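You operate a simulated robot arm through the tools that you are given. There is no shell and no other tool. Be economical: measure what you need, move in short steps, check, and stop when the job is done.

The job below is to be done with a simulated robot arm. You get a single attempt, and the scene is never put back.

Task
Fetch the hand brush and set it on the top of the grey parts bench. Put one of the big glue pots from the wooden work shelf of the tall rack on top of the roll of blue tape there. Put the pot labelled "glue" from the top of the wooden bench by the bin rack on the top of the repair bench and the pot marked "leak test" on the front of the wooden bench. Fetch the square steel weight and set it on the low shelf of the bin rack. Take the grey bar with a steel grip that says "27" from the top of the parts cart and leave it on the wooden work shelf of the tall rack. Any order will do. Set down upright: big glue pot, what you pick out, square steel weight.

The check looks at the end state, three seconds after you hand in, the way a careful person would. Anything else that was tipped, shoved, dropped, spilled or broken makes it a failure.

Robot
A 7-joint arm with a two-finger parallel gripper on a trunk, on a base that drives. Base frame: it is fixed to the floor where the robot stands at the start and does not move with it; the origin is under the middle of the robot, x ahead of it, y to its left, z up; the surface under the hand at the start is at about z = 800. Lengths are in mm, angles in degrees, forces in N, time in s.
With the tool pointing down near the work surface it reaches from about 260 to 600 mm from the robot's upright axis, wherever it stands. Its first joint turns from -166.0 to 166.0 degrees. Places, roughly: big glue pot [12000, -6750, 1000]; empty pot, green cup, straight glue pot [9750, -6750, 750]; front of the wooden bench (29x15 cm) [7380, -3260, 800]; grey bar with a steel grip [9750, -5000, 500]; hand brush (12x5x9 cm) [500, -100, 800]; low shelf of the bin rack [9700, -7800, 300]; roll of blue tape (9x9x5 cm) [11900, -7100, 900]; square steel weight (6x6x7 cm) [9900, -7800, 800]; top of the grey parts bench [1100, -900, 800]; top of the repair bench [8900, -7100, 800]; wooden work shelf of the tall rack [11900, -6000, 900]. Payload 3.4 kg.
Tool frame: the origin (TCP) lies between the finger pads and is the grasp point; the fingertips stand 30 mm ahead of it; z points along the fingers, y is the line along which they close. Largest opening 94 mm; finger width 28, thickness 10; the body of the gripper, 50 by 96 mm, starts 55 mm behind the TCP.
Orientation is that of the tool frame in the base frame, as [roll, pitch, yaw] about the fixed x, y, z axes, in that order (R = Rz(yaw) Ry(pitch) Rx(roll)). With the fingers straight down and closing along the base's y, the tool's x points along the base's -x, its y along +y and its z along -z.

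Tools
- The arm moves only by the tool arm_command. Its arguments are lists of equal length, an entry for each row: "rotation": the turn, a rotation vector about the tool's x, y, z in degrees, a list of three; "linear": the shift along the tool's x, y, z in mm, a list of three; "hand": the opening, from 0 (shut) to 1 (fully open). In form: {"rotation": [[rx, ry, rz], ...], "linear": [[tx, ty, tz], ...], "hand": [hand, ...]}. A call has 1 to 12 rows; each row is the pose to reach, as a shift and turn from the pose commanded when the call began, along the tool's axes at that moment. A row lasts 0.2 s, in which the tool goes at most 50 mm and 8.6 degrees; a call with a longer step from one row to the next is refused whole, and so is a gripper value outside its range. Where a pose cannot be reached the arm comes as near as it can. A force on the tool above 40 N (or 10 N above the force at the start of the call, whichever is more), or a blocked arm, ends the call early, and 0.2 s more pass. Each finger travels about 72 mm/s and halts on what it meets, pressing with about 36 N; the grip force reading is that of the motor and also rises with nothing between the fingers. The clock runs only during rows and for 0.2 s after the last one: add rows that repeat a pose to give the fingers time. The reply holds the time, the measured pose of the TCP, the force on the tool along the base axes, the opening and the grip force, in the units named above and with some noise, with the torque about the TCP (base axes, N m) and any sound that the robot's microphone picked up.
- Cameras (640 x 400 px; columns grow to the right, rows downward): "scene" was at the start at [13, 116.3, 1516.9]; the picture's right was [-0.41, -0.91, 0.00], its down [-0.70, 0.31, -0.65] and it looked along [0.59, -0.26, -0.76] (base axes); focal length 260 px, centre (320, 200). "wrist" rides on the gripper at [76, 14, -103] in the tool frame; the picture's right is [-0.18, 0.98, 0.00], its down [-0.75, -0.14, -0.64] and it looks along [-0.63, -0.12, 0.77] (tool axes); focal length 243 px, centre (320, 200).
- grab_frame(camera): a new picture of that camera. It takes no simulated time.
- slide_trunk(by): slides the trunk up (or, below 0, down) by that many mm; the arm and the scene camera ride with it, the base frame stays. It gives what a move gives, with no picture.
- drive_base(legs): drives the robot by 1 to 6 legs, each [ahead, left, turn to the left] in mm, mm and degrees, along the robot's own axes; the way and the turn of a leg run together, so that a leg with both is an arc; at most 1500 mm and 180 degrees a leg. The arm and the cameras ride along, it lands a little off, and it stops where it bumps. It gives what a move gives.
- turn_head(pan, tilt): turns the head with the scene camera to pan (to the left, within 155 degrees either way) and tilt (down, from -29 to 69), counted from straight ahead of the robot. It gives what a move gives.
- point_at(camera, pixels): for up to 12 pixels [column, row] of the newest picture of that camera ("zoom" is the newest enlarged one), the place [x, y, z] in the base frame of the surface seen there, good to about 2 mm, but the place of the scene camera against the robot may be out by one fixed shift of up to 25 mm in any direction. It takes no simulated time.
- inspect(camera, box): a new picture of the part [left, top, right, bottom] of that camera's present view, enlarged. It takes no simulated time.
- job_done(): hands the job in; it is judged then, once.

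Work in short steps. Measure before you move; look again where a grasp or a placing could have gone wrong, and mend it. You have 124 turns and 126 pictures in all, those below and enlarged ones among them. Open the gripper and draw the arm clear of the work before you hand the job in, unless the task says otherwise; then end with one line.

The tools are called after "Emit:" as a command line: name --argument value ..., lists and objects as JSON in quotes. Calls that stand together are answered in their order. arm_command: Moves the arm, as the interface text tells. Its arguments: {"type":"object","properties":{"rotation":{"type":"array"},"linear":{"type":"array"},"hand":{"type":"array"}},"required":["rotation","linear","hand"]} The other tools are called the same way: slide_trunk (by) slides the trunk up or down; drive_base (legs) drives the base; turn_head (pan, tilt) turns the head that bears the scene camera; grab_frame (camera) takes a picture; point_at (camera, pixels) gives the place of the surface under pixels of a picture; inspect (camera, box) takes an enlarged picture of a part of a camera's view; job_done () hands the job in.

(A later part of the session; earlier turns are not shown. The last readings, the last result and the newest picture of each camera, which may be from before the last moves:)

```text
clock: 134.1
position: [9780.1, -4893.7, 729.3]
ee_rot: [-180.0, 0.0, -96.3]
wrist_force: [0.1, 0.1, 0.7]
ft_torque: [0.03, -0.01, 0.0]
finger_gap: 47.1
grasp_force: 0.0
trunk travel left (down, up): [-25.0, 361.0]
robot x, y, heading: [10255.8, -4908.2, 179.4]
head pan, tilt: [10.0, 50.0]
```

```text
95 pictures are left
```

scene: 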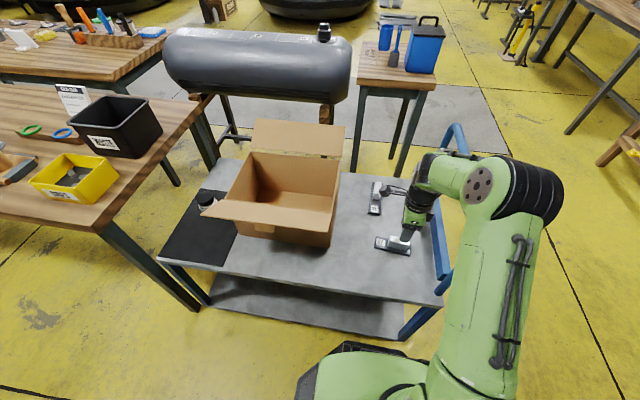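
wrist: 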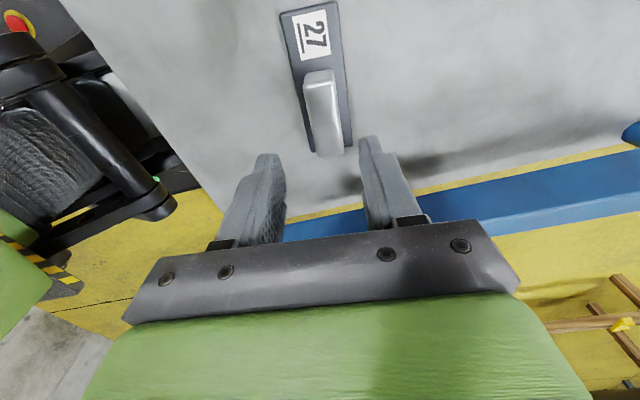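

The hand is clear of the handle rail. I check the grip's line in this view.

Emit:
point_at --camera "wrist" --pixels '[[308, 80], [332, 78], [316, 150], [342, 147], [325, 110], [345, 60]]'

```text
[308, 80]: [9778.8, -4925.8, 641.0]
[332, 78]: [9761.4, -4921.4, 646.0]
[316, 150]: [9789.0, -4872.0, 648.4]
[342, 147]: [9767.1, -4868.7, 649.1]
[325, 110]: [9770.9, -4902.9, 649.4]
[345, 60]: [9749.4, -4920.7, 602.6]
```

The grip's centre is about (9775,−4896). I correct 5 mm and 2°, lower to z≈648, and close.

Emit:
arm_command --rotation '[[0, 0, 2], [0, 0, 2], [0, 0, 2], [0, 0, 2], [0, 0, 2], [0, 0, 2], [0, 0, 2], [0, 0, 2], [0, 0, 2]]' --linear '[[2, 5, 25], [2, 5, 50], [2, 5, 70], [2, 5, 81], [2, 5, 81], [2, 5, 81], [2, 5, 81], [2, 5, 81], [2, 5, 81]]' --hand '[0.5, 0.5, 0.5, 0.5, 0.5, 0, 0, 0, 0]'

Emit:
arm_command --rotation '[[0, 0, 0], [0, 0, 0], [0, 0, 0], [0, 0, 0], [0, 0, 0], [0, 0, 0]]' --linear '[[0, 0, -10], [0, 0, -40], [0, 0, -80], [0, 0, -120], [0, 0, -160], [0, 0, -200]]' --hand '[0, 0, 0, 0, 0, 0]'

Emit:
grab_frame --camera "wrist"

```text
clock: 136.1
position: [9776.2, -4894.7, 648.4]
ee_rot: [-179.9, 0.0, -98.2]
wrist_force: [0.1, 0.1, 0.0]
ft_torque: [0.03, 0.02, 0.0]
finger_gap: 27.7
grasp_force: 35.6
trunk travel left (down, up): [-25.0, 361.0]
robot x, y, heading: [10252.0, -4908.1, 179.3]
head pan, tilt: [10.0, 50.0]
```

```text
clock: 137.5
position: [9776.3, -4895.4, 848.4]
ee_rot: [-180.0, 0.0, -98.2]
wrist_force: [-0.5, 0.2, -1.0]
ft_torque: [-0.02, 0.03, 0.04]
finger_gap: 27.9
grasp_force: 36.6
trunk travel left (down, up): [-25.0, 361.0]
robot x, y, heading: [10252.6, -4904.6, 179.5]
head pan, tilt: [10.0, 50.0]
```

```text
94 pictures are left
```

wrist: 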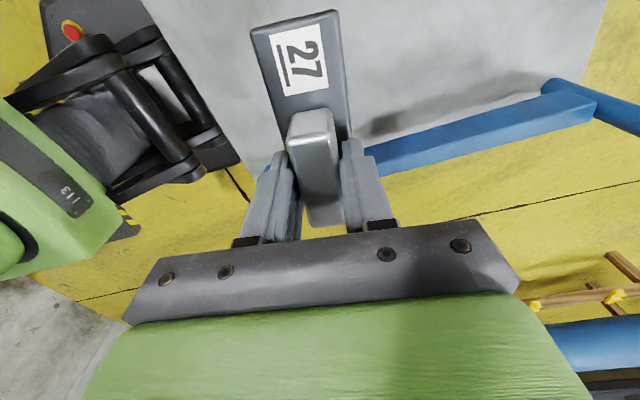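

The "27" bar is held firmly. I raise the trunk, back out, turn toward the tall rack and look at it around y≈−6000.

Emit:
slide_trunk --by 200

Emit:
drive_base --legs '[[-450, 0, 0], [0, 0, 180], [0, -1000, 0]]'

Emit:
turn_head --pan -30 --tilt 20

Emit:
grab_frame --camera "scene"

```text
clock: 139.7
position: [9776.3, -4893.8, 1049.7]
ee_rot: [-180.0, 0.1, -98.3]
wrist_force: [-0.2, 0.0, -0.8]
ft_torque: [-0.02, 0.0, -0.01]
finger_gap: 27.9
grasp_force: 35.7
trunk travel left (down, up): [-225.0, 161.0]
robot x, y, heading: [10252.7, -4907.3, 179.3]
head pan, tilt: [10.0, 50.0]
```

```text
clock: 154.5
position: [11160.7, -5931.9, 1049.6]
ee_rot: [-180.0, 0.0, 81.2]
wrist_force: [0.8, 0.4, -0.6]
ft_torque: [0.0, 0.0, 0.0]
finger_gap: 27.9
grasp_force: 36.0
trunk travel left (down, up): [-225.0, 161.0]
robot x, y, heading: [10679.5, -5919.7, -1.2]
head pan, tilt: [10.0, 50.0]
```

```text
clock: 155.6
position: [11159.7, -5932.1, 1049.0]
ee_rot: [179.9, 0.0, 81.2]
wrist_force: [0.3, -0.3, -1.5]
ft_torque: [-0.01, 0.0, 0.02]
finger_gap: 27.7
grasp_force: 36.0
trunk travel left (down, up): [-225.0, 161.0]
robot x, y, heading: [10682.9, -5915.0, -1.2]
head pan, tilt: [-30.0, 20.0]
```

```text
93 pictures are left
```

scene: 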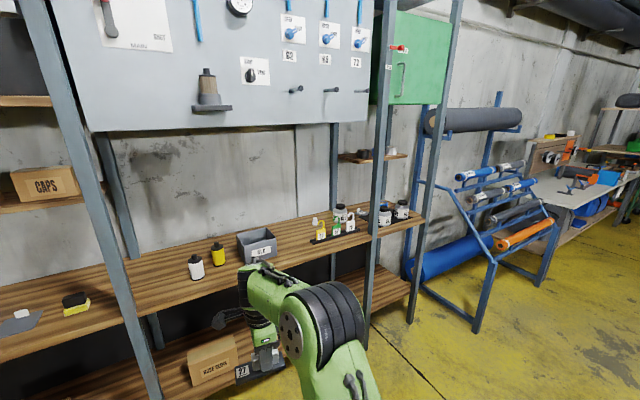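

Work shelf is visible with pots at the right end (340–405, 212). I enlarge that and measure the shelf.

Emit:
inspect --camera "scene" --box '[180, 180, 440, 290]'

Emit:
point_at --camera "scene" --pixels '[[150, 270], [170, 298], [130, 265], [300, 250], [350, 225], [383, 218], [340, 214], [402, 210], [425, 222], [300, 122], [120, 128], [315, 235]]'

```text
2.46 times, centred on (310, 235) of scene
```

zoom: 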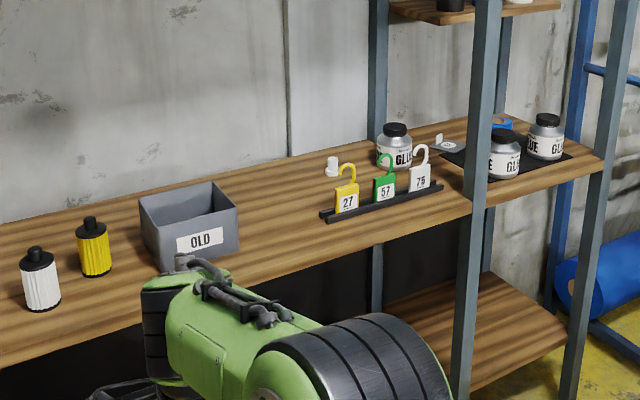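

```text
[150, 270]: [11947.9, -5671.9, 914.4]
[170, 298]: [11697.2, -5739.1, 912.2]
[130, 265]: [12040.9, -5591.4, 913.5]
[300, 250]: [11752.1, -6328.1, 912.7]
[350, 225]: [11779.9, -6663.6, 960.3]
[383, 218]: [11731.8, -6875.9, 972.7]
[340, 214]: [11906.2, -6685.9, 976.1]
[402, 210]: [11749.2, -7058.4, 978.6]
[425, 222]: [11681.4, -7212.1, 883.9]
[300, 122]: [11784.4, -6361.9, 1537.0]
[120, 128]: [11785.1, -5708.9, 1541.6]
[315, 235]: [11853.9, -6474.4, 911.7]
```

I measure the two free spots: left of the white bottle and between the OLD bin and the tags.

Emit:
point_at --camera "scene" --pixels '[[196, 275], [190, 268], [115, 255], [135, 320], [218, 262], [243, 262], [275, 250], [316, 242], [365, 230], [290, 255], [160, 280], [100, 210]]'

```text
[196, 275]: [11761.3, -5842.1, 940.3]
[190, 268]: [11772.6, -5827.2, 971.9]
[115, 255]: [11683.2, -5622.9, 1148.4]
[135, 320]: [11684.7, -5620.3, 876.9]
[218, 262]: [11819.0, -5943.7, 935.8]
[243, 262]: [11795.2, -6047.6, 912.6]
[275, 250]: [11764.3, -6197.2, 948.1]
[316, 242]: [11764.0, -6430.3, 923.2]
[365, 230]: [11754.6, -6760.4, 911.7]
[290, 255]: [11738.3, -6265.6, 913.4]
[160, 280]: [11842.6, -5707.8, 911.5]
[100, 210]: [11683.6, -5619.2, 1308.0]
```

A front post at y≈−5621 blocks the left spot; the gap between OLD bin (to −6200) and tags (from −6430) is good. I turn the hand so the bar lies along x, then strafe right to y≈−6312 and drive closer.

Emit:
arm_command --rotation '[[0, 0, -8.25], [0, 0, -16.5], [0, 0, -24.75], [0, 0, -33], [0, 0, -41.25], [0, 0, -49.5], [0, 0, -57.75], [0, 0, -66], [0, 0, -74.25], [0, 0, -82.5], [0, 0, -90.75], [0, 0, -98.8]]' --linear '[[0, 0, 0], [0, 0, 0], [0, 0, 0], [0, 0, 0], [0, 0, 0], [0, 0, 0], [0, 0, 0], [0, 0, 0], [0, 0, 0], [0, 0, 0], [0, 0, 0], [0, 0, 0]]' --hand '[0, 0, 0, 0, 0, 0, 0, 0, 0, 0, 0, 0]'

Emit:
drive_base --legs '[[0, 0, 1.2], [0, -395, 0], [350, 0, 0]]'

Emit:
turn_head --pan -20 --tilt 35

Emit:
grab_frame --camera "scene"

Emit:
grab_frame --camera "wrist"

```text
clock: 158.2
position: [11160.9, -5930.6, 1049.1]
ee_rot: [-179.9, 0.0, -179.9]
wrist_force: [-0.2, 0.3, -0.3]
ft_torque: [0.05, 0.0, 0.0]
finger_gap: 27.9
grasp_force: 36.5
trunk travel left (down, up): [-225.0, 161.0]
robot x, y, heading: [10682.6, -5914.7, -1.4]
head pan, tilt: [-30.0, 20.0]
```

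```text
clock: 162.9
position: [11509.2, -6316.7, 1049.7]
ee_rot: [-179.9, -0.2, -179.0]
wrist_force: [0.5, -0.6, -0.4]
ft_torque: [-0.03, 0.02, -0.03]
finger_gap: 28.0
grasp_force: 36.2
trunk travel left (down, up): [-225.0, 161.0]
robot x, y, heading: [11027.5, -6305.4, 0.0]
head pan, tilt: [-30.0, 20.0]
```

```text
clock: 163.7
position: [11510.0, -6317.0, 1050.7]
ee_rot: [-179.9, 0.1, -179.0]
wrist_force: [0.1, -0.3, -0.6]
ft_torque: [-0.03, -0.02, 0.0]
finger_gap: 27.8
grasp_force: 36.0
trunk travel left (down, up): [-225.0, 161.0]
robot x, y, heading: [11029.8, -6309.7, 0.3]
head pan, tilt: [-20.0, 35.0]
```

```text
91 pictures are left
```

scene: 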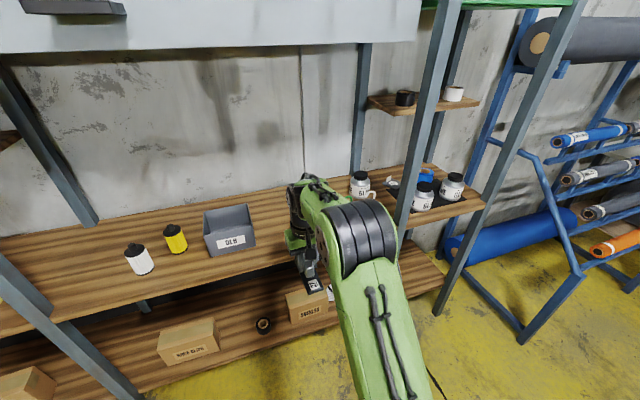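

```text
90 pictures are left
```

wrist: 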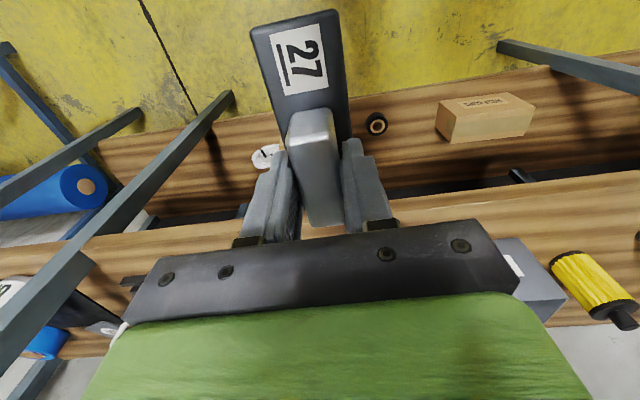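

I measure shelf height and the neighbours (OLD bin at 500,260; tag tray at 130,280) through the wrist camera.

Emit:
point_at --camera "wrist" --pixels '[[450, 215], [505, 245], [560, 290], [130, 280], [130, 262], [200, 235], [500, 195], [150, 230]]'

```text
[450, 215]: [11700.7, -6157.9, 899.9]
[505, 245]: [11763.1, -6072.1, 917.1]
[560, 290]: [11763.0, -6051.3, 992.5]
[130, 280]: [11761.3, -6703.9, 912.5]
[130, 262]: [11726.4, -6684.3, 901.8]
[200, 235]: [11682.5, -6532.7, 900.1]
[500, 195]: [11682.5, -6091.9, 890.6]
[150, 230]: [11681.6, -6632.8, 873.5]
```

Shelf is at z≈901 by wrist (scene reads ~11 high). I drive forward 290 to put the bar over the gap, then check.

Emit:
drive_base --legs '[[288, 0, 0]]'

Emit:
grab_frame --camera "wrist"

Emit:
grab_frame --camera "scene"

```text
clock: 165.6
position: [11798.9, -6316.3, 1049.5]
ee_rot: [179.9, 0.0, -178.8]
wrist_force: [-0.8, 0.0, -1.5]
ft_torque: [-0.02, 0.02, 0.04]
finger_gap: 27.6
grasp_force: 36.2
trunk travel left (down, up): [-225.0, 161.0]
robot x, y, heading: [11315.9, -6308.0, -0.1]
head pan, tilt: [-20.0, 35.0]
```

```text
89 pictures are left
```

wrist: 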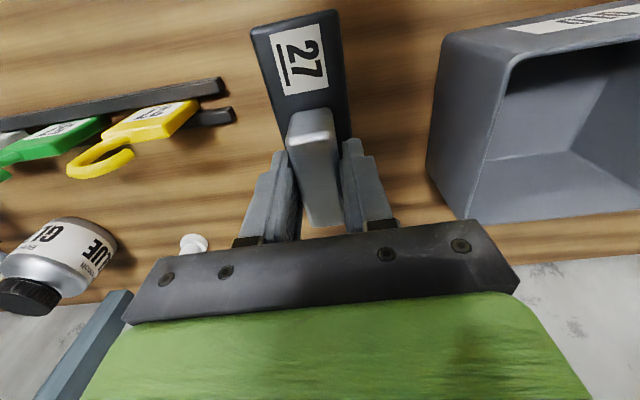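

```text
88 pictures are left
```

scene: 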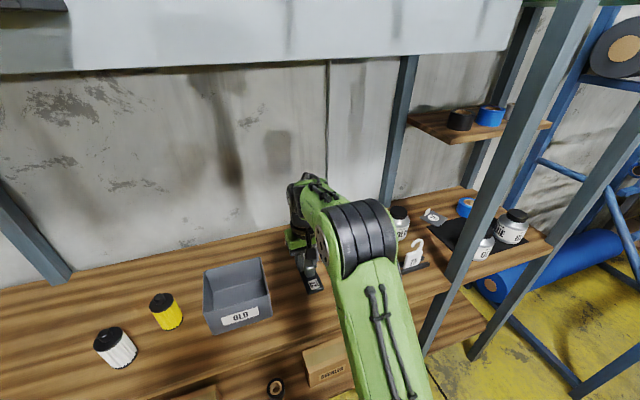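

The bar is over free shelf between bin and tags. I lower to z≈951 slowly.

Emit:
arm_command --rotation '[[0, 0, 0], [0, 0, 0], [0, 0, 0], [0, 0, 0], [0, 0, 0], [0, 0, 0], [0, 0, 0]]' --linear '[[0, 0, 30], [0, 0, 60], [0, 0, 85], [0, 0, 94], [0, 0, 98], [0, 0, 101], [0, 0, 101]]' --hand '[0, 0, 0, 0, 0, 0, 0]'

```text
clock: 167.2
position: [11796.9, -6314.5, 947.3]
ee_rot: [180.0, 0.0, -178.8]
wrist_force: [0.6, -0.5, -1.9]
ft_torque: [0.02, 0.02, 0.01]
finger_gap: 27.7
grasp_force: 36.3
trunk travel left (down, up): [-225.0, 161.0]
robot x, y, heading: [11320.7, -6312.4, 0.2]
head pan, tilt: [-20.0, 35.0]
```

No contact yet at 947. I go down in 1.5 mm steps.

Emit:
arm_command --rotation '[[0, 0, 0], [0, 0, 0], [0, 0, 0]]' --linear '[[0, 0, 1.5], [0, 0, 3], [0, 0, 3]]' --hand '[0, 0, 0]'

```text
clock: 168.0
position: [11797.6, -6315.7, 947.8]
ee_rot: [180.0, 0.3, -178.8]
wrist_force: [3.0, 1.3, 25.0]
ft_torque: [0.0, 0.42, -0.01]
finger_gap: 27.9
grasp_force: 35.8
trunk travel left (down, up): [-225.0, 161.0]
robot x, y, heading: [11318.6, -6308.4, 0.1]
head pan, tilt: [-20.0, 35.0]
```

Contact (25 N). I ease off a bit, open slightly to 0.5, and rise.

Emit:
arm_command --rotation '[[0, 0, 0], [0, 0, 0], [0, 0, 0], [0, 0, 0], [0, 0, 0], [0, 0, 0], [0, 0, 0], [0, 0, 0]]' --linear '[[0, 0, -2], [0, 0, -2], [0, 0, -2], [0, 0, -2], [0, 0, -25], [0, 0, -60], [0, 0, -100], [0, 0, -140]]' --hand '[0.3, 0.55, 0.55, 0.55, 0.55, 0.55, 0.55, 0.55]'

Emit:
grab_frame --camera "wrist"

Emit:
turn_head --pan -48 --tilt 35

Emit:
grab_frame --camera "scene"

```text
clock: 169.8
position: [11797.9, -6314.9, 1085.7]
ee_rot: [179.9, 0.0, -178.7]
wrist_force: [-0.1, 0.1, 0.3]
ft_torque: [0.0, 0.01, 0.02]
finger_gap: 51.5
grasp_force: 0.0
trunk travel left (down, up): [-225.0, 161.0]
robot x, y, heading: [11315.9, -6310.8, -0.2]
head pan, tilt: [-20.0, 35.0]
```

```text
87 pictures are left
```

wrist: 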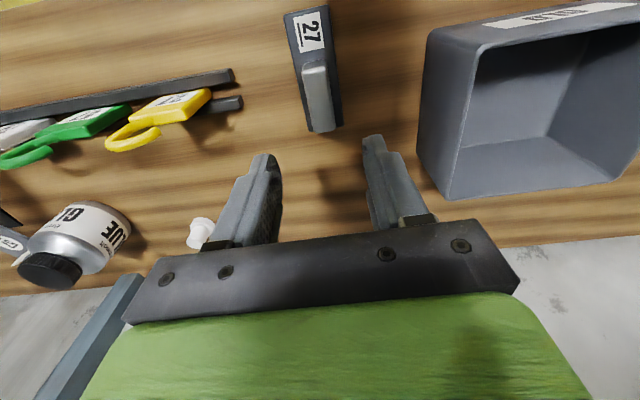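

```text
clock: 170.8
position: [11798.8, -6316.4, 1086.3]
ee_rot: [-180.0, 0.0, -178.8]
wrist_force: [-0.9, -0.5, 1.0]
ft_torque: [0.02, -0.04, -0.01]
finger_gap: 51.7
grasp_force: 0.0
trunk travel left (down, up): [-225.0, 161.0]
robot x, y, heading: [11316.3, -6309.4, -0.0]
head pan, tilt: [-48.0, 35.0]
```

```text
86 pictures are left
```

scene: 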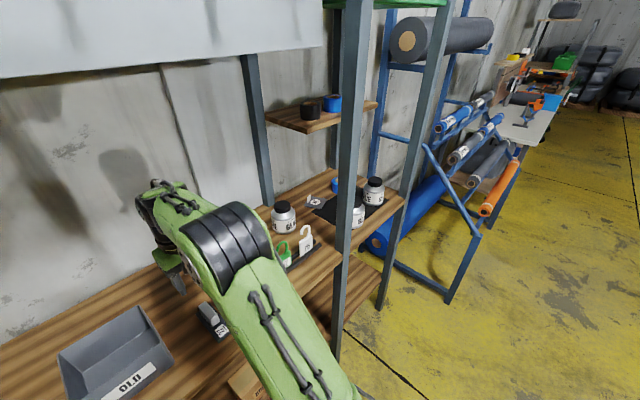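

The bar lies well. Now I enlarge the pots and the tape.

Emit:
inspect --camera "scene" --box '[255, 165, 415, 265]'

Emit:
point_at --camera "scene" --pixels '[[283, 205], [283, 228], [358, 212], [374, 182], [336, 185], [348, 230], [315, 202], [395, 205], [390, 260], [325, 125], [316, 240]]'

```text
4.00 times, centred on (335, 215) of scene
```

zoom: 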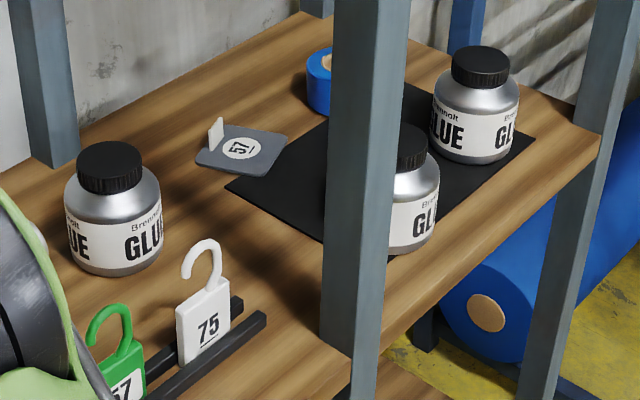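

```text
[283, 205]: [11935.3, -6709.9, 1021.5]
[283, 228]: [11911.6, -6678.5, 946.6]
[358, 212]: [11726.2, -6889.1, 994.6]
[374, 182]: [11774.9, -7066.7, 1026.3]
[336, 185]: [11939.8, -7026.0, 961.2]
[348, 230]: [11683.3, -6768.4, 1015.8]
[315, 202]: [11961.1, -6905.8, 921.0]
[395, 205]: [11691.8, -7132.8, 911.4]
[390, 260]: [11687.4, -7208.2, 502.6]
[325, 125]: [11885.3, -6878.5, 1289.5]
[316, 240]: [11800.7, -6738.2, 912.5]
```

I'll use the pot at about (11790,−7075), which stands in front of the tape. I back off, move right to y≈−7030 and look at tape, pot and the small shelf above.

Emit:
drive_base --legs '[[-330, 0, 0], [0, -720, 0]]'

Emit:
turn_head --pan 8 --tilt 28

Emit:
grab_frame --camera "scene"

Emit:
grab_frame --camera "wrist"

```text
clock: 176.5
position: [11469.2, -7035.2, 1085.4]
ee_rot: [-180.0, 0.0, -179.0]
wrist_force: [0.6, -0.7, -0.5]
ft_torque: [0.0, 0.0, -0.03]
finger_gap: 51.6
grasp_force: 0.1
trunk travel left (down, up): [-225.0, 161.0]
robot x, y, heading: [10986.4, -7029.2, -0.1]
head pan, tilt: [-48.0, 35.0]
```

```text
clock: 177.7
position: [11468.2, -7034.8, 1085.2]
ee_rot: [-180.0, 0.0, -178.9]
wrist_force: [0.4, 0.8, 0.9]
ft_torque: [0.01, -0.02, -0.02]
finger_gap: 51.6
grasp_force: 0.0
trunk travel left (down, up): [-225.0, 161.0]
robot x, y, heading: [10988.9, -7031.1, -0.1]
head pan, tilt: [8.0, 28.0]
```

```text
84 pictures are left
```

scene: 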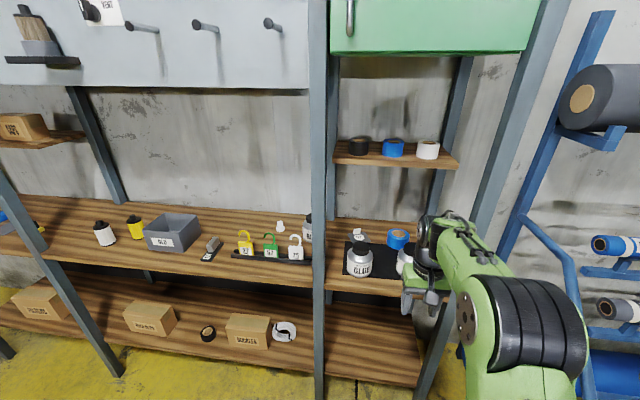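

```text
83 pictures are left
```

wrist: 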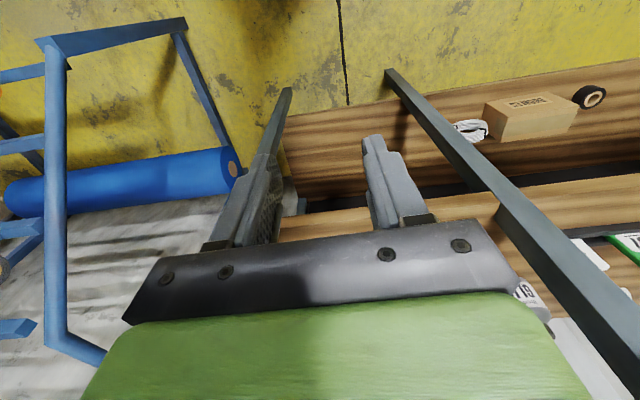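

I measure the small shelf's front edge, the cabinet above, the tape and the pots.

Emit:
inspect --camera "scene" --box '[320, 130, 480, 300]'

Emit:
point_at --camera "scene" --pixels '[[335, 163], [455, 168], [340, 50], [520, 50], [390, 231], [407, 233], [398, 246], [398, 232], [360, 247], [402, 252], [360, 272], [460, 60]]'

```text
2.35 times, centred on (400, 215) of scene
```

zoom: 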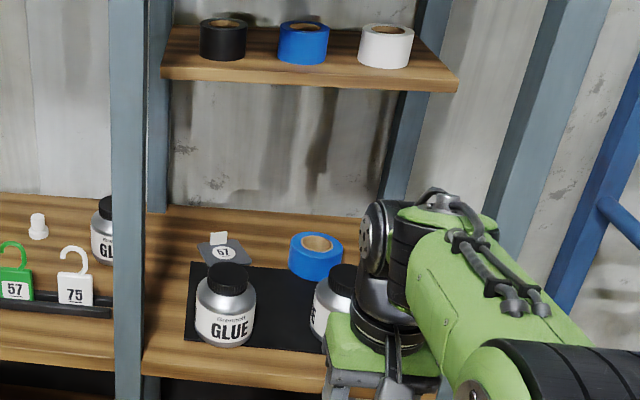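

```text
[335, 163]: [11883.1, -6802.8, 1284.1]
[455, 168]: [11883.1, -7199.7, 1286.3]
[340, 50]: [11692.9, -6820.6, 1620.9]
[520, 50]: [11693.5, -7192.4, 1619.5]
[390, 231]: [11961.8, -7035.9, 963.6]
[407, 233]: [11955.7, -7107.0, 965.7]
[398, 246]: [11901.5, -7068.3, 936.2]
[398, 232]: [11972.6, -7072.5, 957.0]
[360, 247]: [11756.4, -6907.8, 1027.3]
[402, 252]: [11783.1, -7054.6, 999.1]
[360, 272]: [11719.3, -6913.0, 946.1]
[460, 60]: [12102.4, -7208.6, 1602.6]
```

The tape is at about (11946,−7070), top ≈952, beneath a small shelf (front x 11883, underside ≈1270), so a straight-down placing is impossible. I'll tilt the tool 45° forward and grasp the pot by its body; first tilt here and look with the wrist camera.

Emit:
arm_command --rotation '[[0, -8, 0], [0, -16, 0], [0, -24, 0], [0, -32, 0], [0, -40, 0], [0, -45, 0], [0, -45, 0]]' --linear '[[0, 0, 0], [0, 0, 0], [0, 0, 0], [0, 0, 0], [0, 0, 0], [0, 0, 0], [0, 0, 0]]' --hand '[0.7, 0.9, 1, 1, 1, 1, 1]'

Emit:
grab_frame --camera "wrist"

Emit:
grab_frame --camera "scene"

```text
clock: 179.3
position: [11468.0, -7034.8, 1085.7]
ee_rot: [-180.0, 45.0, -179.0]
wrist_force: [0.3, -0.3, -0.8]
ft_torque: [0.01, -0.01, 0.0]
finger_gap: 94.0
grasp_force: 0.0
trunk travel left (down, up): [-225.0, 161.0]
robot x, y, heading: [10986.3, -7024.8, -0.1]
head pan, tilt: [8.0, 28.0]
```

```text
81 pictures are left
```

wrist: 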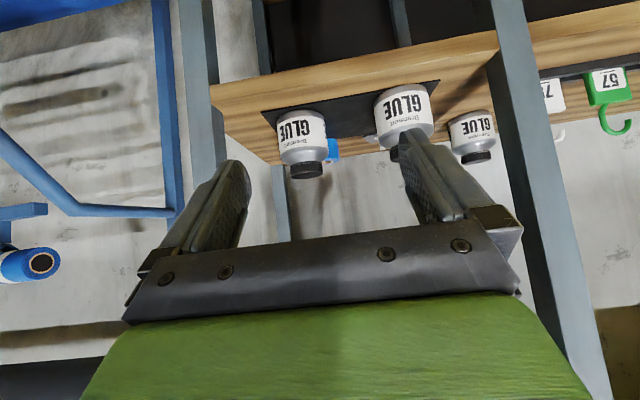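

```text
80 pictures are left
```

scene: 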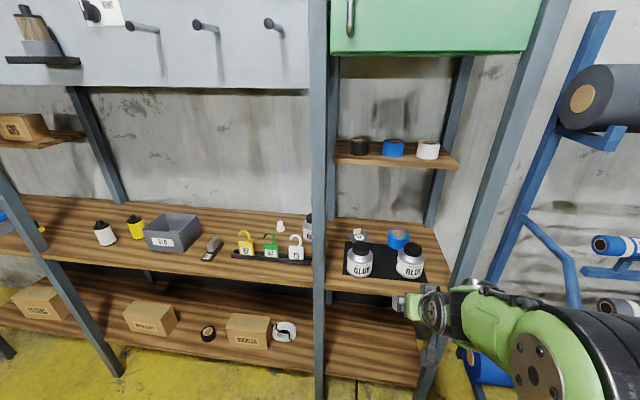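

Both pots and the tape (332,148 in the wrist view, upside down) are visible. I measure the right pot and tape in both cameras.

Emit:
inspect --camera "wrist" --box '[250, 80, 410, 190]'

Emit:
point_at --camera "wrist" --pixels '[[302, 130], [280, 135], [326, 130], [285, 115], [322, 112], [303, 150], [305, 172], [291, 172], [321, 170], [333, 150], [338, 110], [405, 110]]'

Emit:
point_at --camera "scene" --pixels '[[411, 250], [403, 250], [419, 250], [411, 244], [410, 272], [397, 265], [424, 265], [398, 232], [390, 236], [409, 236], [398, 228], [386, 250]]'

```text
3.64 times, centred on (330, 135) of wrist
```

zoom: 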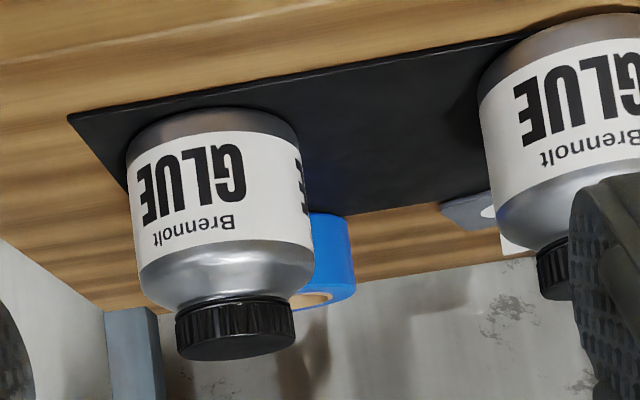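

```text
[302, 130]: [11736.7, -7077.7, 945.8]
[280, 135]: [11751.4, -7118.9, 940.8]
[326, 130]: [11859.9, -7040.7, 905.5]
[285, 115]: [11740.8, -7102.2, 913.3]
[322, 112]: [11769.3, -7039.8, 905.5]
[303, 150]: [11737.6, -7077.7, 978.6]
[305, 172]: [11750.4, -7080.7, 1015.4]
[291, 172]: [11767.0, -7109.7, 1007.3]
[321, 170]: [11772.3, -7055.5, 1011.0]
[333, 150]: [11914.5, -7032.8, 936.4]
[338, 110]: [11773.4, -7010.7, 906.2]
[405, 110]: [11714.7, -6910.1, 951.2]
```

```text
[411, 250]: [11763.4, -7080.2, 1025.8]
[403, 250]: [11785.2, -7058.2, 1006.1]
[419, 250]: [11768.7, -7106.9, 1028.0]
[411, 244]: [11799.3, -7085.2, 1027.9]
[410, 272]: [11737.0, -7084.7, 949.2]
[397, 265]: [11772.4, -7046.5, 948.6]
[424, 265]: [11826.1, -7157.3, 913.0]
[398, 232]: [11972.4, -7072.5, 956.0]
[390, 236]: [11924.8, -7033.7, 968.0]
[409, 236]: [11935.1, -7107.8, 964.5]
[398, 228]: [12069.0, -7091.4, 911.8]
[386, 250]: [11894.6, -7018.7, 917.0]
```

The right pot: centre about (11779,−7080), Ø≈84, mat at z 905, cap top 1016. I drive the base 200 ahead and 46 right so that the tilted hand lines up 150 mm back along its axis.

Emit:
drive_base --legs '[[195, -45, 0]]'

Emit:
grab_frame --camera "wrist"

Emit:
grab_frame --camera "scene"

```text
clock: 180.9
position: [11664.2, -7079.5, 1085.3]
ee_rot: [179.9, 44.9, -179.0]
wrist_force: [0.9, -0.2, 0.9]
ft_torque: [-0.03, 0.02, 0.02]
finger_gap: 94.1
grasp_force: 0.1
trunk travel left (down, up): [-225.0, 161.0]
robot x, y, heading: [11180.6, -7073.0, -0.1]
head pan, tilt: [8.0, 28.0]
```

```text
78 pictures are left
```

wrist: 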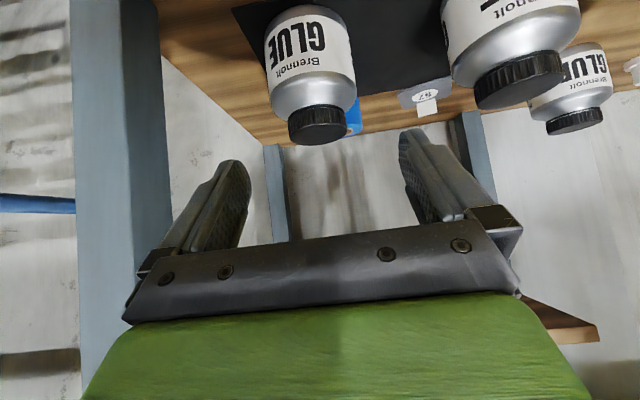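

```text
77 pictures are left
```

scene: 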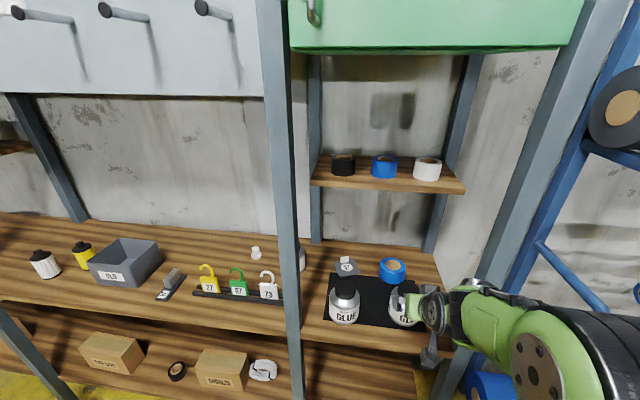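

I measure the pot's edges again from here.

Emit:
point_at --camera "wrist" --pixels '[[272, 85], [281, 80], [310, 80], [340, 75], [352, 73], [310, 30], [318, 138], [292, 125], [344, 120], [355, 105], [318, 122], [350, 128]]'

```text
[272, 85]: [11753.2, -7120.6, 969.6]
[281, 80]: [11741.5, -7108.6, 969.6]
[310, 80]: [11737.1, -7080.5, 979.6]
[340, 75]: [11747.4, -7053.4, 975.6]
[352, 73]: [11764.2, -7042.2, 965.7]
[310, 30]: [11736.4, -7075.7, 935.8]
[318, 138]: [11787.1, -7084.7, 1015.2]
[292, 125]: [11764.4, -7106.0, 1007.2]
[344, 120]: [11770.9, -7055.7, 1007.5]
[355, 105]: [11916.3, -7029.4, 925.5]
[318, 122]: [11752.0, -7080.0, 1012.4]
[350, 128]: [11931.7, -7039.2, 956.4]
```

Circle fit: centre (11779,−7083), radius ≈42, so 5 mm clearance each side. I approach along the tool axis in two parts, first correcting sideways.

Emit:
arm_command --rotation '[[0, 0, 0], [0, 0, 0], [0, 0, 0], [0, 0, 0], [0, 0, 0]]' --linear '[[-6.6, -5.5, 0], [-6.6, -5.5, 30], [-6.6, -5.5, 60], [-6.6, -5.5, 85], [-6.6, -5.5, 85]]' --hand '[1, 1, 1, 1, 1]'

Emit:
grab_frame --camera "wrist"

```text
clock: 182.1
position: [11729.1, -7083.9, 1028.9]
ee_rot: [-179.9, 45.0, -179.1]
wrist_force: [-1.4, 0.4, 0.1]
ft_torque: [0.0, 0.03, 0.0]
finger_gap: 93.7
grasp_force: 0.0
trunk travel left (down, up): [-225.0, 161.0]
robot x, y, heading: [11184.7, -7070.6, 0.1]
head pan, tilt: [8.0, 28.0]
```

```text
76 pictures are left
```

wrist: 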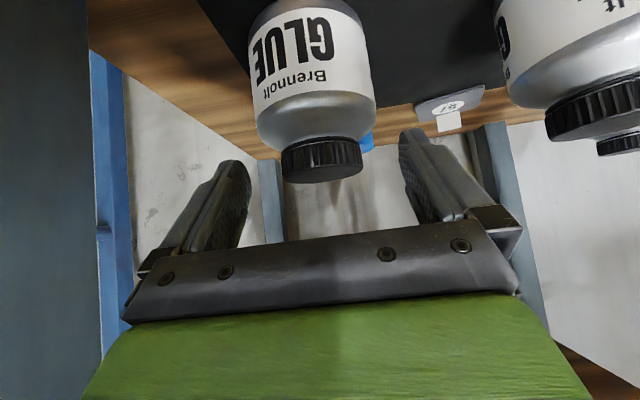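

I refine the lateral centre with points just inside the silhouette and the cap.

Emit:
point_at --camera "wrist" --pixels '[[258, 90], [372, 80], [265, 90], [365, 82], [300, 88], [330, 84], [285, 160], [358, 150], [322, 178], [322, 150]]'

```text
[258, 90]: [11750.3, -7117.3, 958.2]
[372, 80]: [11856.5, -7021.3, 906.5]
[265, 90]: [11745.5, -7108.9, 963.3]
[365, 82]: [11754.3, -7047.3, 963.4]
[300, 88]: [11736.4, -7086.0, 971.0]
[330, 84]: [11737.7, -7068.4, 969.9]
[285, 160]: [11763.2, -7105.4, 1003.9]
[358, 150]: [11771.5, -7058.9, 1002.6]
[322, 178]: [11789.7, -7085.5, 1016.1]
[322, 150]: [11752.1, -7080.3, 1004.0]
```

The centre is y≈−7082.5, and the hand will arrive at about −7083. I go in the remaining 70 mm and close.

Emit:
arm_command --rotation '[[0, 0, 0], [0, 0, 0], [0, 0, 0], [0, 0, 0], [0, 0, 0]]' --linear '[[0, 0, 20], [0, 0, 40], [0, 0, 58], [0, 0, 69.5], [0, 0, 69.5]]' --hand '[1, 1, 1, 1, 1]'

Emit:
grab_frame --camera "wrist"

```text
clock: 183.3
position: [11779.1, -7085.0, 980.2]
ee_rot: [-179.9, 45.0, -178.9]
wrist_force: [0.6, -3.8, 3.0]
ft_torque: [-0.07, -0.01, 0.06]
finger_gap: 93.8
grasp_force: 0.1
trunk travel left (down, up): [-225.0, 161.0]
robot x, y, heading: [11184.7, -7071.6, -0.3]
head pan, tilt: [8.0, 28.0]
```

```text
75 pictures are left
```

wrist: 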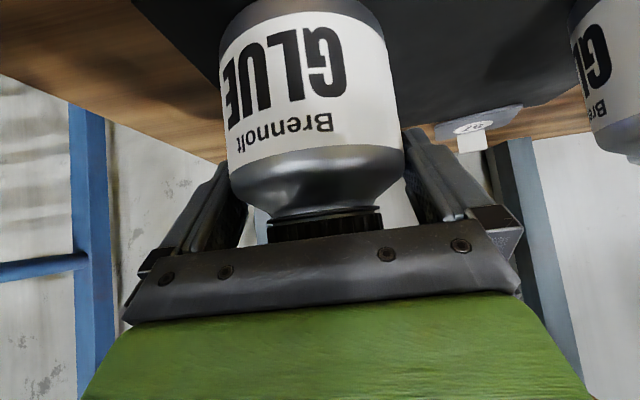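

The pot is between the fingers with only a slight touch (−3.8 N). I close and lift 90 mm.

Emit:
arm_command --rotation '[[0, 0, 0], [0, 0, 0], [0, 0, 0], [0, 0, 0]]' --linear '[[0, 0, 0], [0, 0, 0], [0, 0, 0], [0, 0, 0]]' --hand '[0.8, 0, 0, 0]'

Emit:
arm_command --rotation '[[0, 0, 0], [0, 0, 0], [0, 0, 0], [0, 0, 0], [0, 0, 0]]' --linear '[[-14, 0, -14], [-28, 0, -28], [-45, 0, -45], [-64, 0, -64], [-64, 0, -64]]' --hand '[0, 0, 0, 0, 0]'

Emit:
grab_frame --camera "wrist"

Emit:
grab_frame --camera "scene"

```text
clock: 184.3
position: [11778.4, -7084.8, 981.3]
ee_rot: [180.0, 45.1, -179.0]
wrist_force: [3.1, -6.6, 5.0]
ft_torque: [-0.13, -0.11, -0.04]
finger_gap: 91.5
grasp_force: 35.9
trunk travel left (down, up): [-225.0, 161.0]
robot x, y, heading: [11184.0, -7070.9, 0.0]
head pan, tilt: [8.0, 28.0]
```

```text
clock: 185.5
position: [11777.3, -7082.8, 1071.4]
ee_rot: [179.9, 44.9, -179.0]
wrist_force: [0.3, -0.2, -3.7]
ft_torque: [0.01, 0.04, 0.01]
finger_gap: 90.8
grasp_force: 35.3
trunk travel left (down, up): [-225.0, 161.0]
robot x, y, heading: [11186.1, -7071.7, -0.2]
head pan, tilt: [8.0, 28.0]
```

```text
74 pictures are left
```

wrist: 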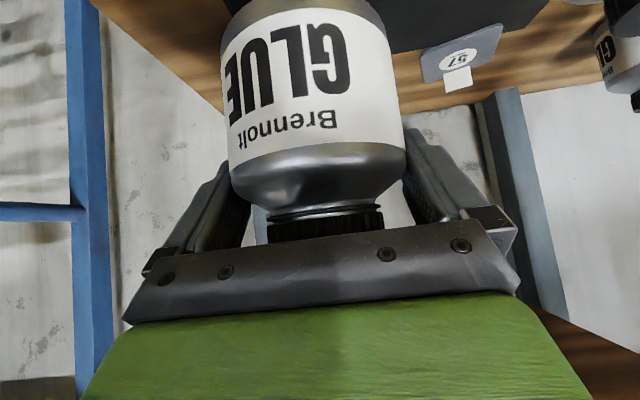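

```text
73 pictures are left
```

scene: 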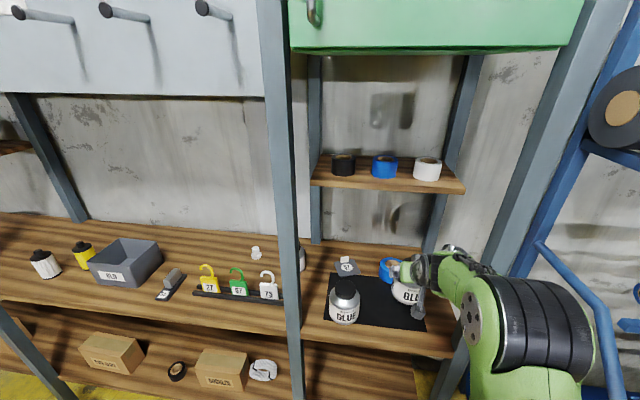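

The pot is held (gap 91 mm) and hangs upright. I now refine the tape's place in an enlarged scene view.

Emit:
inspect --camera "scene" --box '[350, 240, 450, 320]'

```text
5.00 times, centred on (400, 280) of scene
```

zoom: 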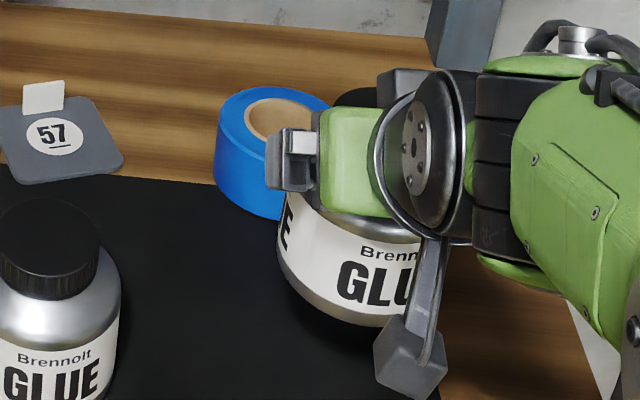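

I take points on the tape's rim and core.

Emit:
point_at --camera "zoom" --pixels '[[222, 120], [240, 98], [268, 91], [300, 95], [325, 106], [230, 135], [255, 155], [218, 170], [240, 200], [270, 212], [255, 110], [280, 100]]'

```text
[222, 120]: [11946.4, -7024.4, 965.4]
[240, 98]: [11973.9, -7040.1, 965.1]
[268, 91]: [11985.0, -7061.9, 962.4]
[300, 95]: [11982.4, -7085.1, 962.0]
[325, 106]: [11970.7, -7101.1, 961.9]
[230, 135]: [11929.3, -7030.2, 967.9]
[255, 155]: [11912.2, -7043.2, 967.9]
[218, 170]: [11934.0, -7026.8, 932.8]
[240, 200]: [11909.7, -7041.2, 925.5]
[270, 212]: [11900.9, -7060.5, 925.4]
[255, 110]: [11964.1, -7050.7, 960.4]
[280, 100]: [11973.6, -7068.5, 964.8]
```

Tape centre (11944,−7068), top ≈954. The pot's foot is 75 below the TCP, so I drive 110 ahead at the present height and then finish with the arm.

Emit:
drive_base --legs '[[110, 12, 0]]'

Emit:
grab_frame --camera "scene"

Emit:
grab_frame --camera "wrist"

```text
clock: 186.7
position: [11889.0, -7070.7, 1069.1]
ee_rot: [-180.0, 44.9, -178.9]
wrist_force: [1.3, 0.5, -4.3]
ft_torque: [-0.01, 0.03, -0.03]
finger_gap: 90.5
grasp_force: 36.2
trunk travel left (down, up): [-225.0, 161.0]
robot x, y, heading: [11291.1, -7058.7, -0.2]
head pan, tilt: [8.0, 28.0]
```

```text
71 pictures are left
```

scene: 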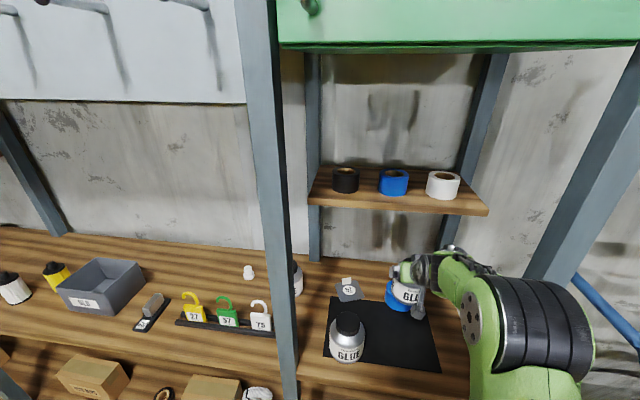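

```text
70 pictures are left
```

wrist: 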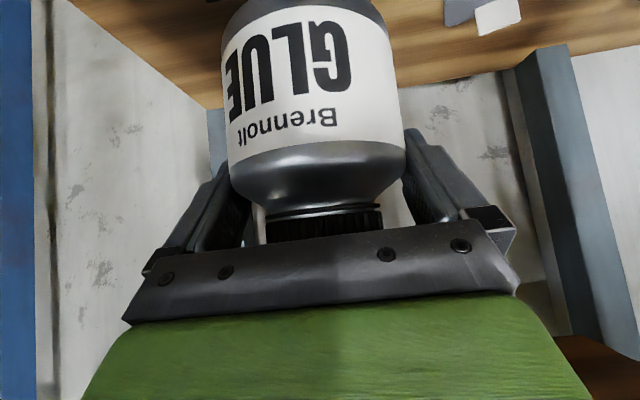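

I move 52 forward and lower to about 1033, then check.

Emit:
arm_command --rotation '[[0, 0, 0], [0, 0, 0], [0, 0, 0], [0, 0, 0], [0, 0, 0], [0, 0, 0], [0, 0, 0]]' --linear '[[-12, 0, 12], [-24, 0.5, 24], [-36.8, 0.7, 36.8], [-36.8, 0.7, 36.8], [-24, 0.7, 49.5], [-12, 0.7, 61.5], [-12, 0.7, 61.5]]' --hand '[0, 0, 0, 0, 0, 0, 0]'

Emit:
inspect --camera "scene" --box '[350, 240, 460, 330]'

```text
clock: 188.3
position: [11939.2, -7068.9, 1035.3]
ee_rot: [-180.0, 44.9, -178.9]
wrist_force: [0.4, -0.1, -4.3]
ft_torque: [0.01, 0.0, -0.01]
finger_gap: 90.0
grasp_force: 35.8
trunk travel left (down, up): [-225.0, 161.0]
robot x, y, heading: [11293.9, -7058.6, 0.1]
head pan, tilt: [8.0, 28.0]
```

```text
4.44 times, centred on (405, 285) of scene
```

zoom: 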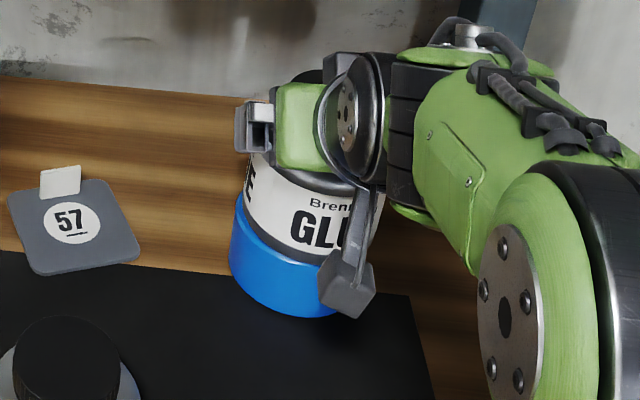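

The pot is over the tape. I lower in small steps to contact.

Emit:
arm_command --rotation '[[0, 0, 0], [0, 0, 0], [0, 0, 0], [0, 0, 0], [0, 0, 0]]' --linear '[[1.4, 0, 1.4], [2.5, 0, 2.5], [3.6, 0, 3.6], [4.6, 0, 4.6], [4.6, 0, 4.6]]' --hand '[0, 0, 0, 0, 0]'

Emit:
inspect --camera "scene" --box '[370, 260, 450, 320]'

```text
clock: 189.5
position: [11937.8, -7069.2, 1032.9]
ee_rot: [-179.9, 45.4, -178.9]
wrist_force: [-2.6, -0.4, 15.9]
ft_torque: [-0.65, 0.46, -0.07]
finger_gap: 90.4
grasp_force: 36.4
trunk travel left (down, up): [-225.0, 161.0]
robot x, y, heading: [11293.5, -7058.4, 0.1]
head pan, tilt: [8.0, 28.0]
```

```text
6.67 times, centred on (410, 290) of scene
```

zoom: 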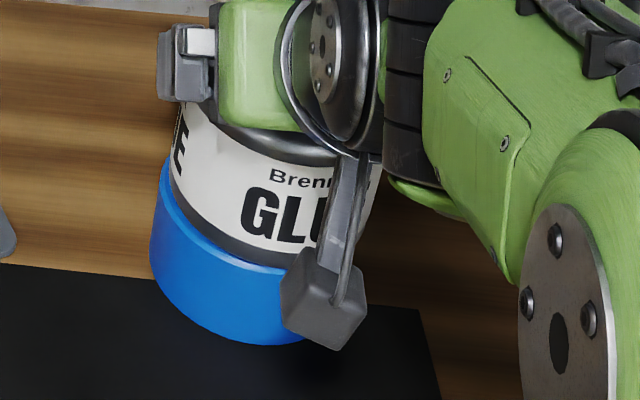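

Contact. The tape's rim shows a little on the left, so I measure the offset of pot versus tape.

Emit:
point_at --camera "zoom" --pixels '[[156, 215], [153, 240], [160, 270], [175, 295], [210, 322], [260, 338], [174, 190], [185, 215], [210, 235], [240, 250], [270, 258], [170, 195]]'

```text
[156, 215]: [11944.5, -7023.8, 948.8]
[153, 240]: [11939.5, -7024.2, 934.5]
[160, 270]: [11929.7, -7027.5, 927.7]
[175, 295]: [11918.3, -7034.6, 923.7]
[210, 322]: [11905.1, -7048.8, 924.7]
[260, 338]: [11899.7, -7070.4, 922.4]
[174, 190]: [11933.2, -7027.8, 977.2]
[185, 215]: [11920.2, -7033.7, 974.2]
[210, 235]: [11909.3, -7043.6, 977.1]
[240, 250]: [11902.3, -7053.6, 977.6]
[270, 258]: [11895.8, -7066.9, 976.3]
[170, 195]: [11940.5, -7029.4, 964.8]
```

Offset is only about 3 mm – good. I ease the load, open fully with time to settle, then withdraw along the tool axis slowly.

Emit:
arm_command --rotation '[[0, 0, 0], [0, 0, 0], [0, 0, 0], [0, 0, 0]]' --linear '[[-1.2, 0, -1.2], [-1.2, 0, -1.2], [-1.2, 0, -1.2], [-1.2, 0, -1.2]]' --hand '[0, 1, 1, 1]'

Emit:
grab_frame --camera "wrist"

```text
clock: 190.5
position: [11939.8, -7068.7, 1031.3]
ee_rot: [180.0, 44.9, -178.9]
wrist_force: [0.0, 0.2, 0.4]
ft_torque: [-0.03, -0.02, -0.04]
finger_gap: 93.9
grasp_force: 0.0
trunk travel left (down, up): [-225.0, 161.0]
robot x, y, heading: [11293.7, -7062.6, -0.0]
head pan, tilt: [8.0, 28.0]
```

```text
67 pictures are left
```

wrist: 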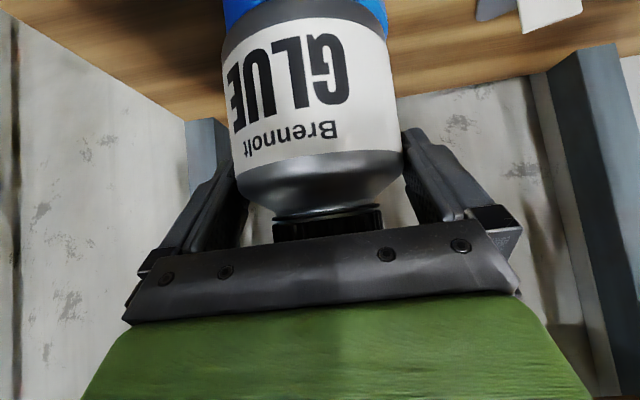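

The pot stands on the tape and nothing presses. I withdraw straight back along the tool axis.

Emit:
arm_command --rotation '[[0, 0, 0], [0, 0, 0], [0, 0, 0], [0, 0, 0], [0, 0, 0], [0, 0, 0], [0, 0, 0]]' --linear '[[0, 0, -8], [0, 0, -18], [0, 0, -30], [0, 0, -50], [0, 0, -75], [0, 0, -110], [0, 0, -150]]' --hand '[1, 1, 1, 1, 1, 1, 1]'

Emit:
grab_frame --camera "wrist"

Emit:
inspect --camera "scene" --box '[320, 220, 480, 340]'

```text
clock: 192.1
position: [11831.7, -7070.6, 1138.7]
ee_rot: [180.0, 45.0, -178.9]
wrist_force: [-0.4, 0.7, 0.8]
ft_torque: [-0.01, 0.0, -0.01]
finger_gap: 93.8
grasp_force: 0.1
trunk travel left (down, up): [-225.0, 161.0]
robot x, y, heading: [11293.1, -7060.2, 0.0]
head pan, tilt: [8.0, 28.0]
```

```text
66 pictures are left
```

wrist: 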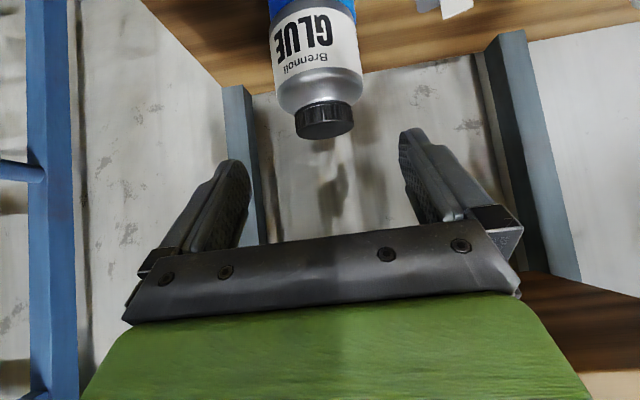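

```text
3.33 times, centred on (400, 280) of scene
```

zoom: 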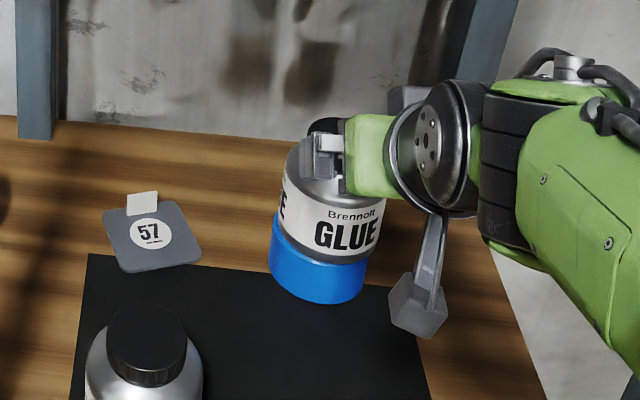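

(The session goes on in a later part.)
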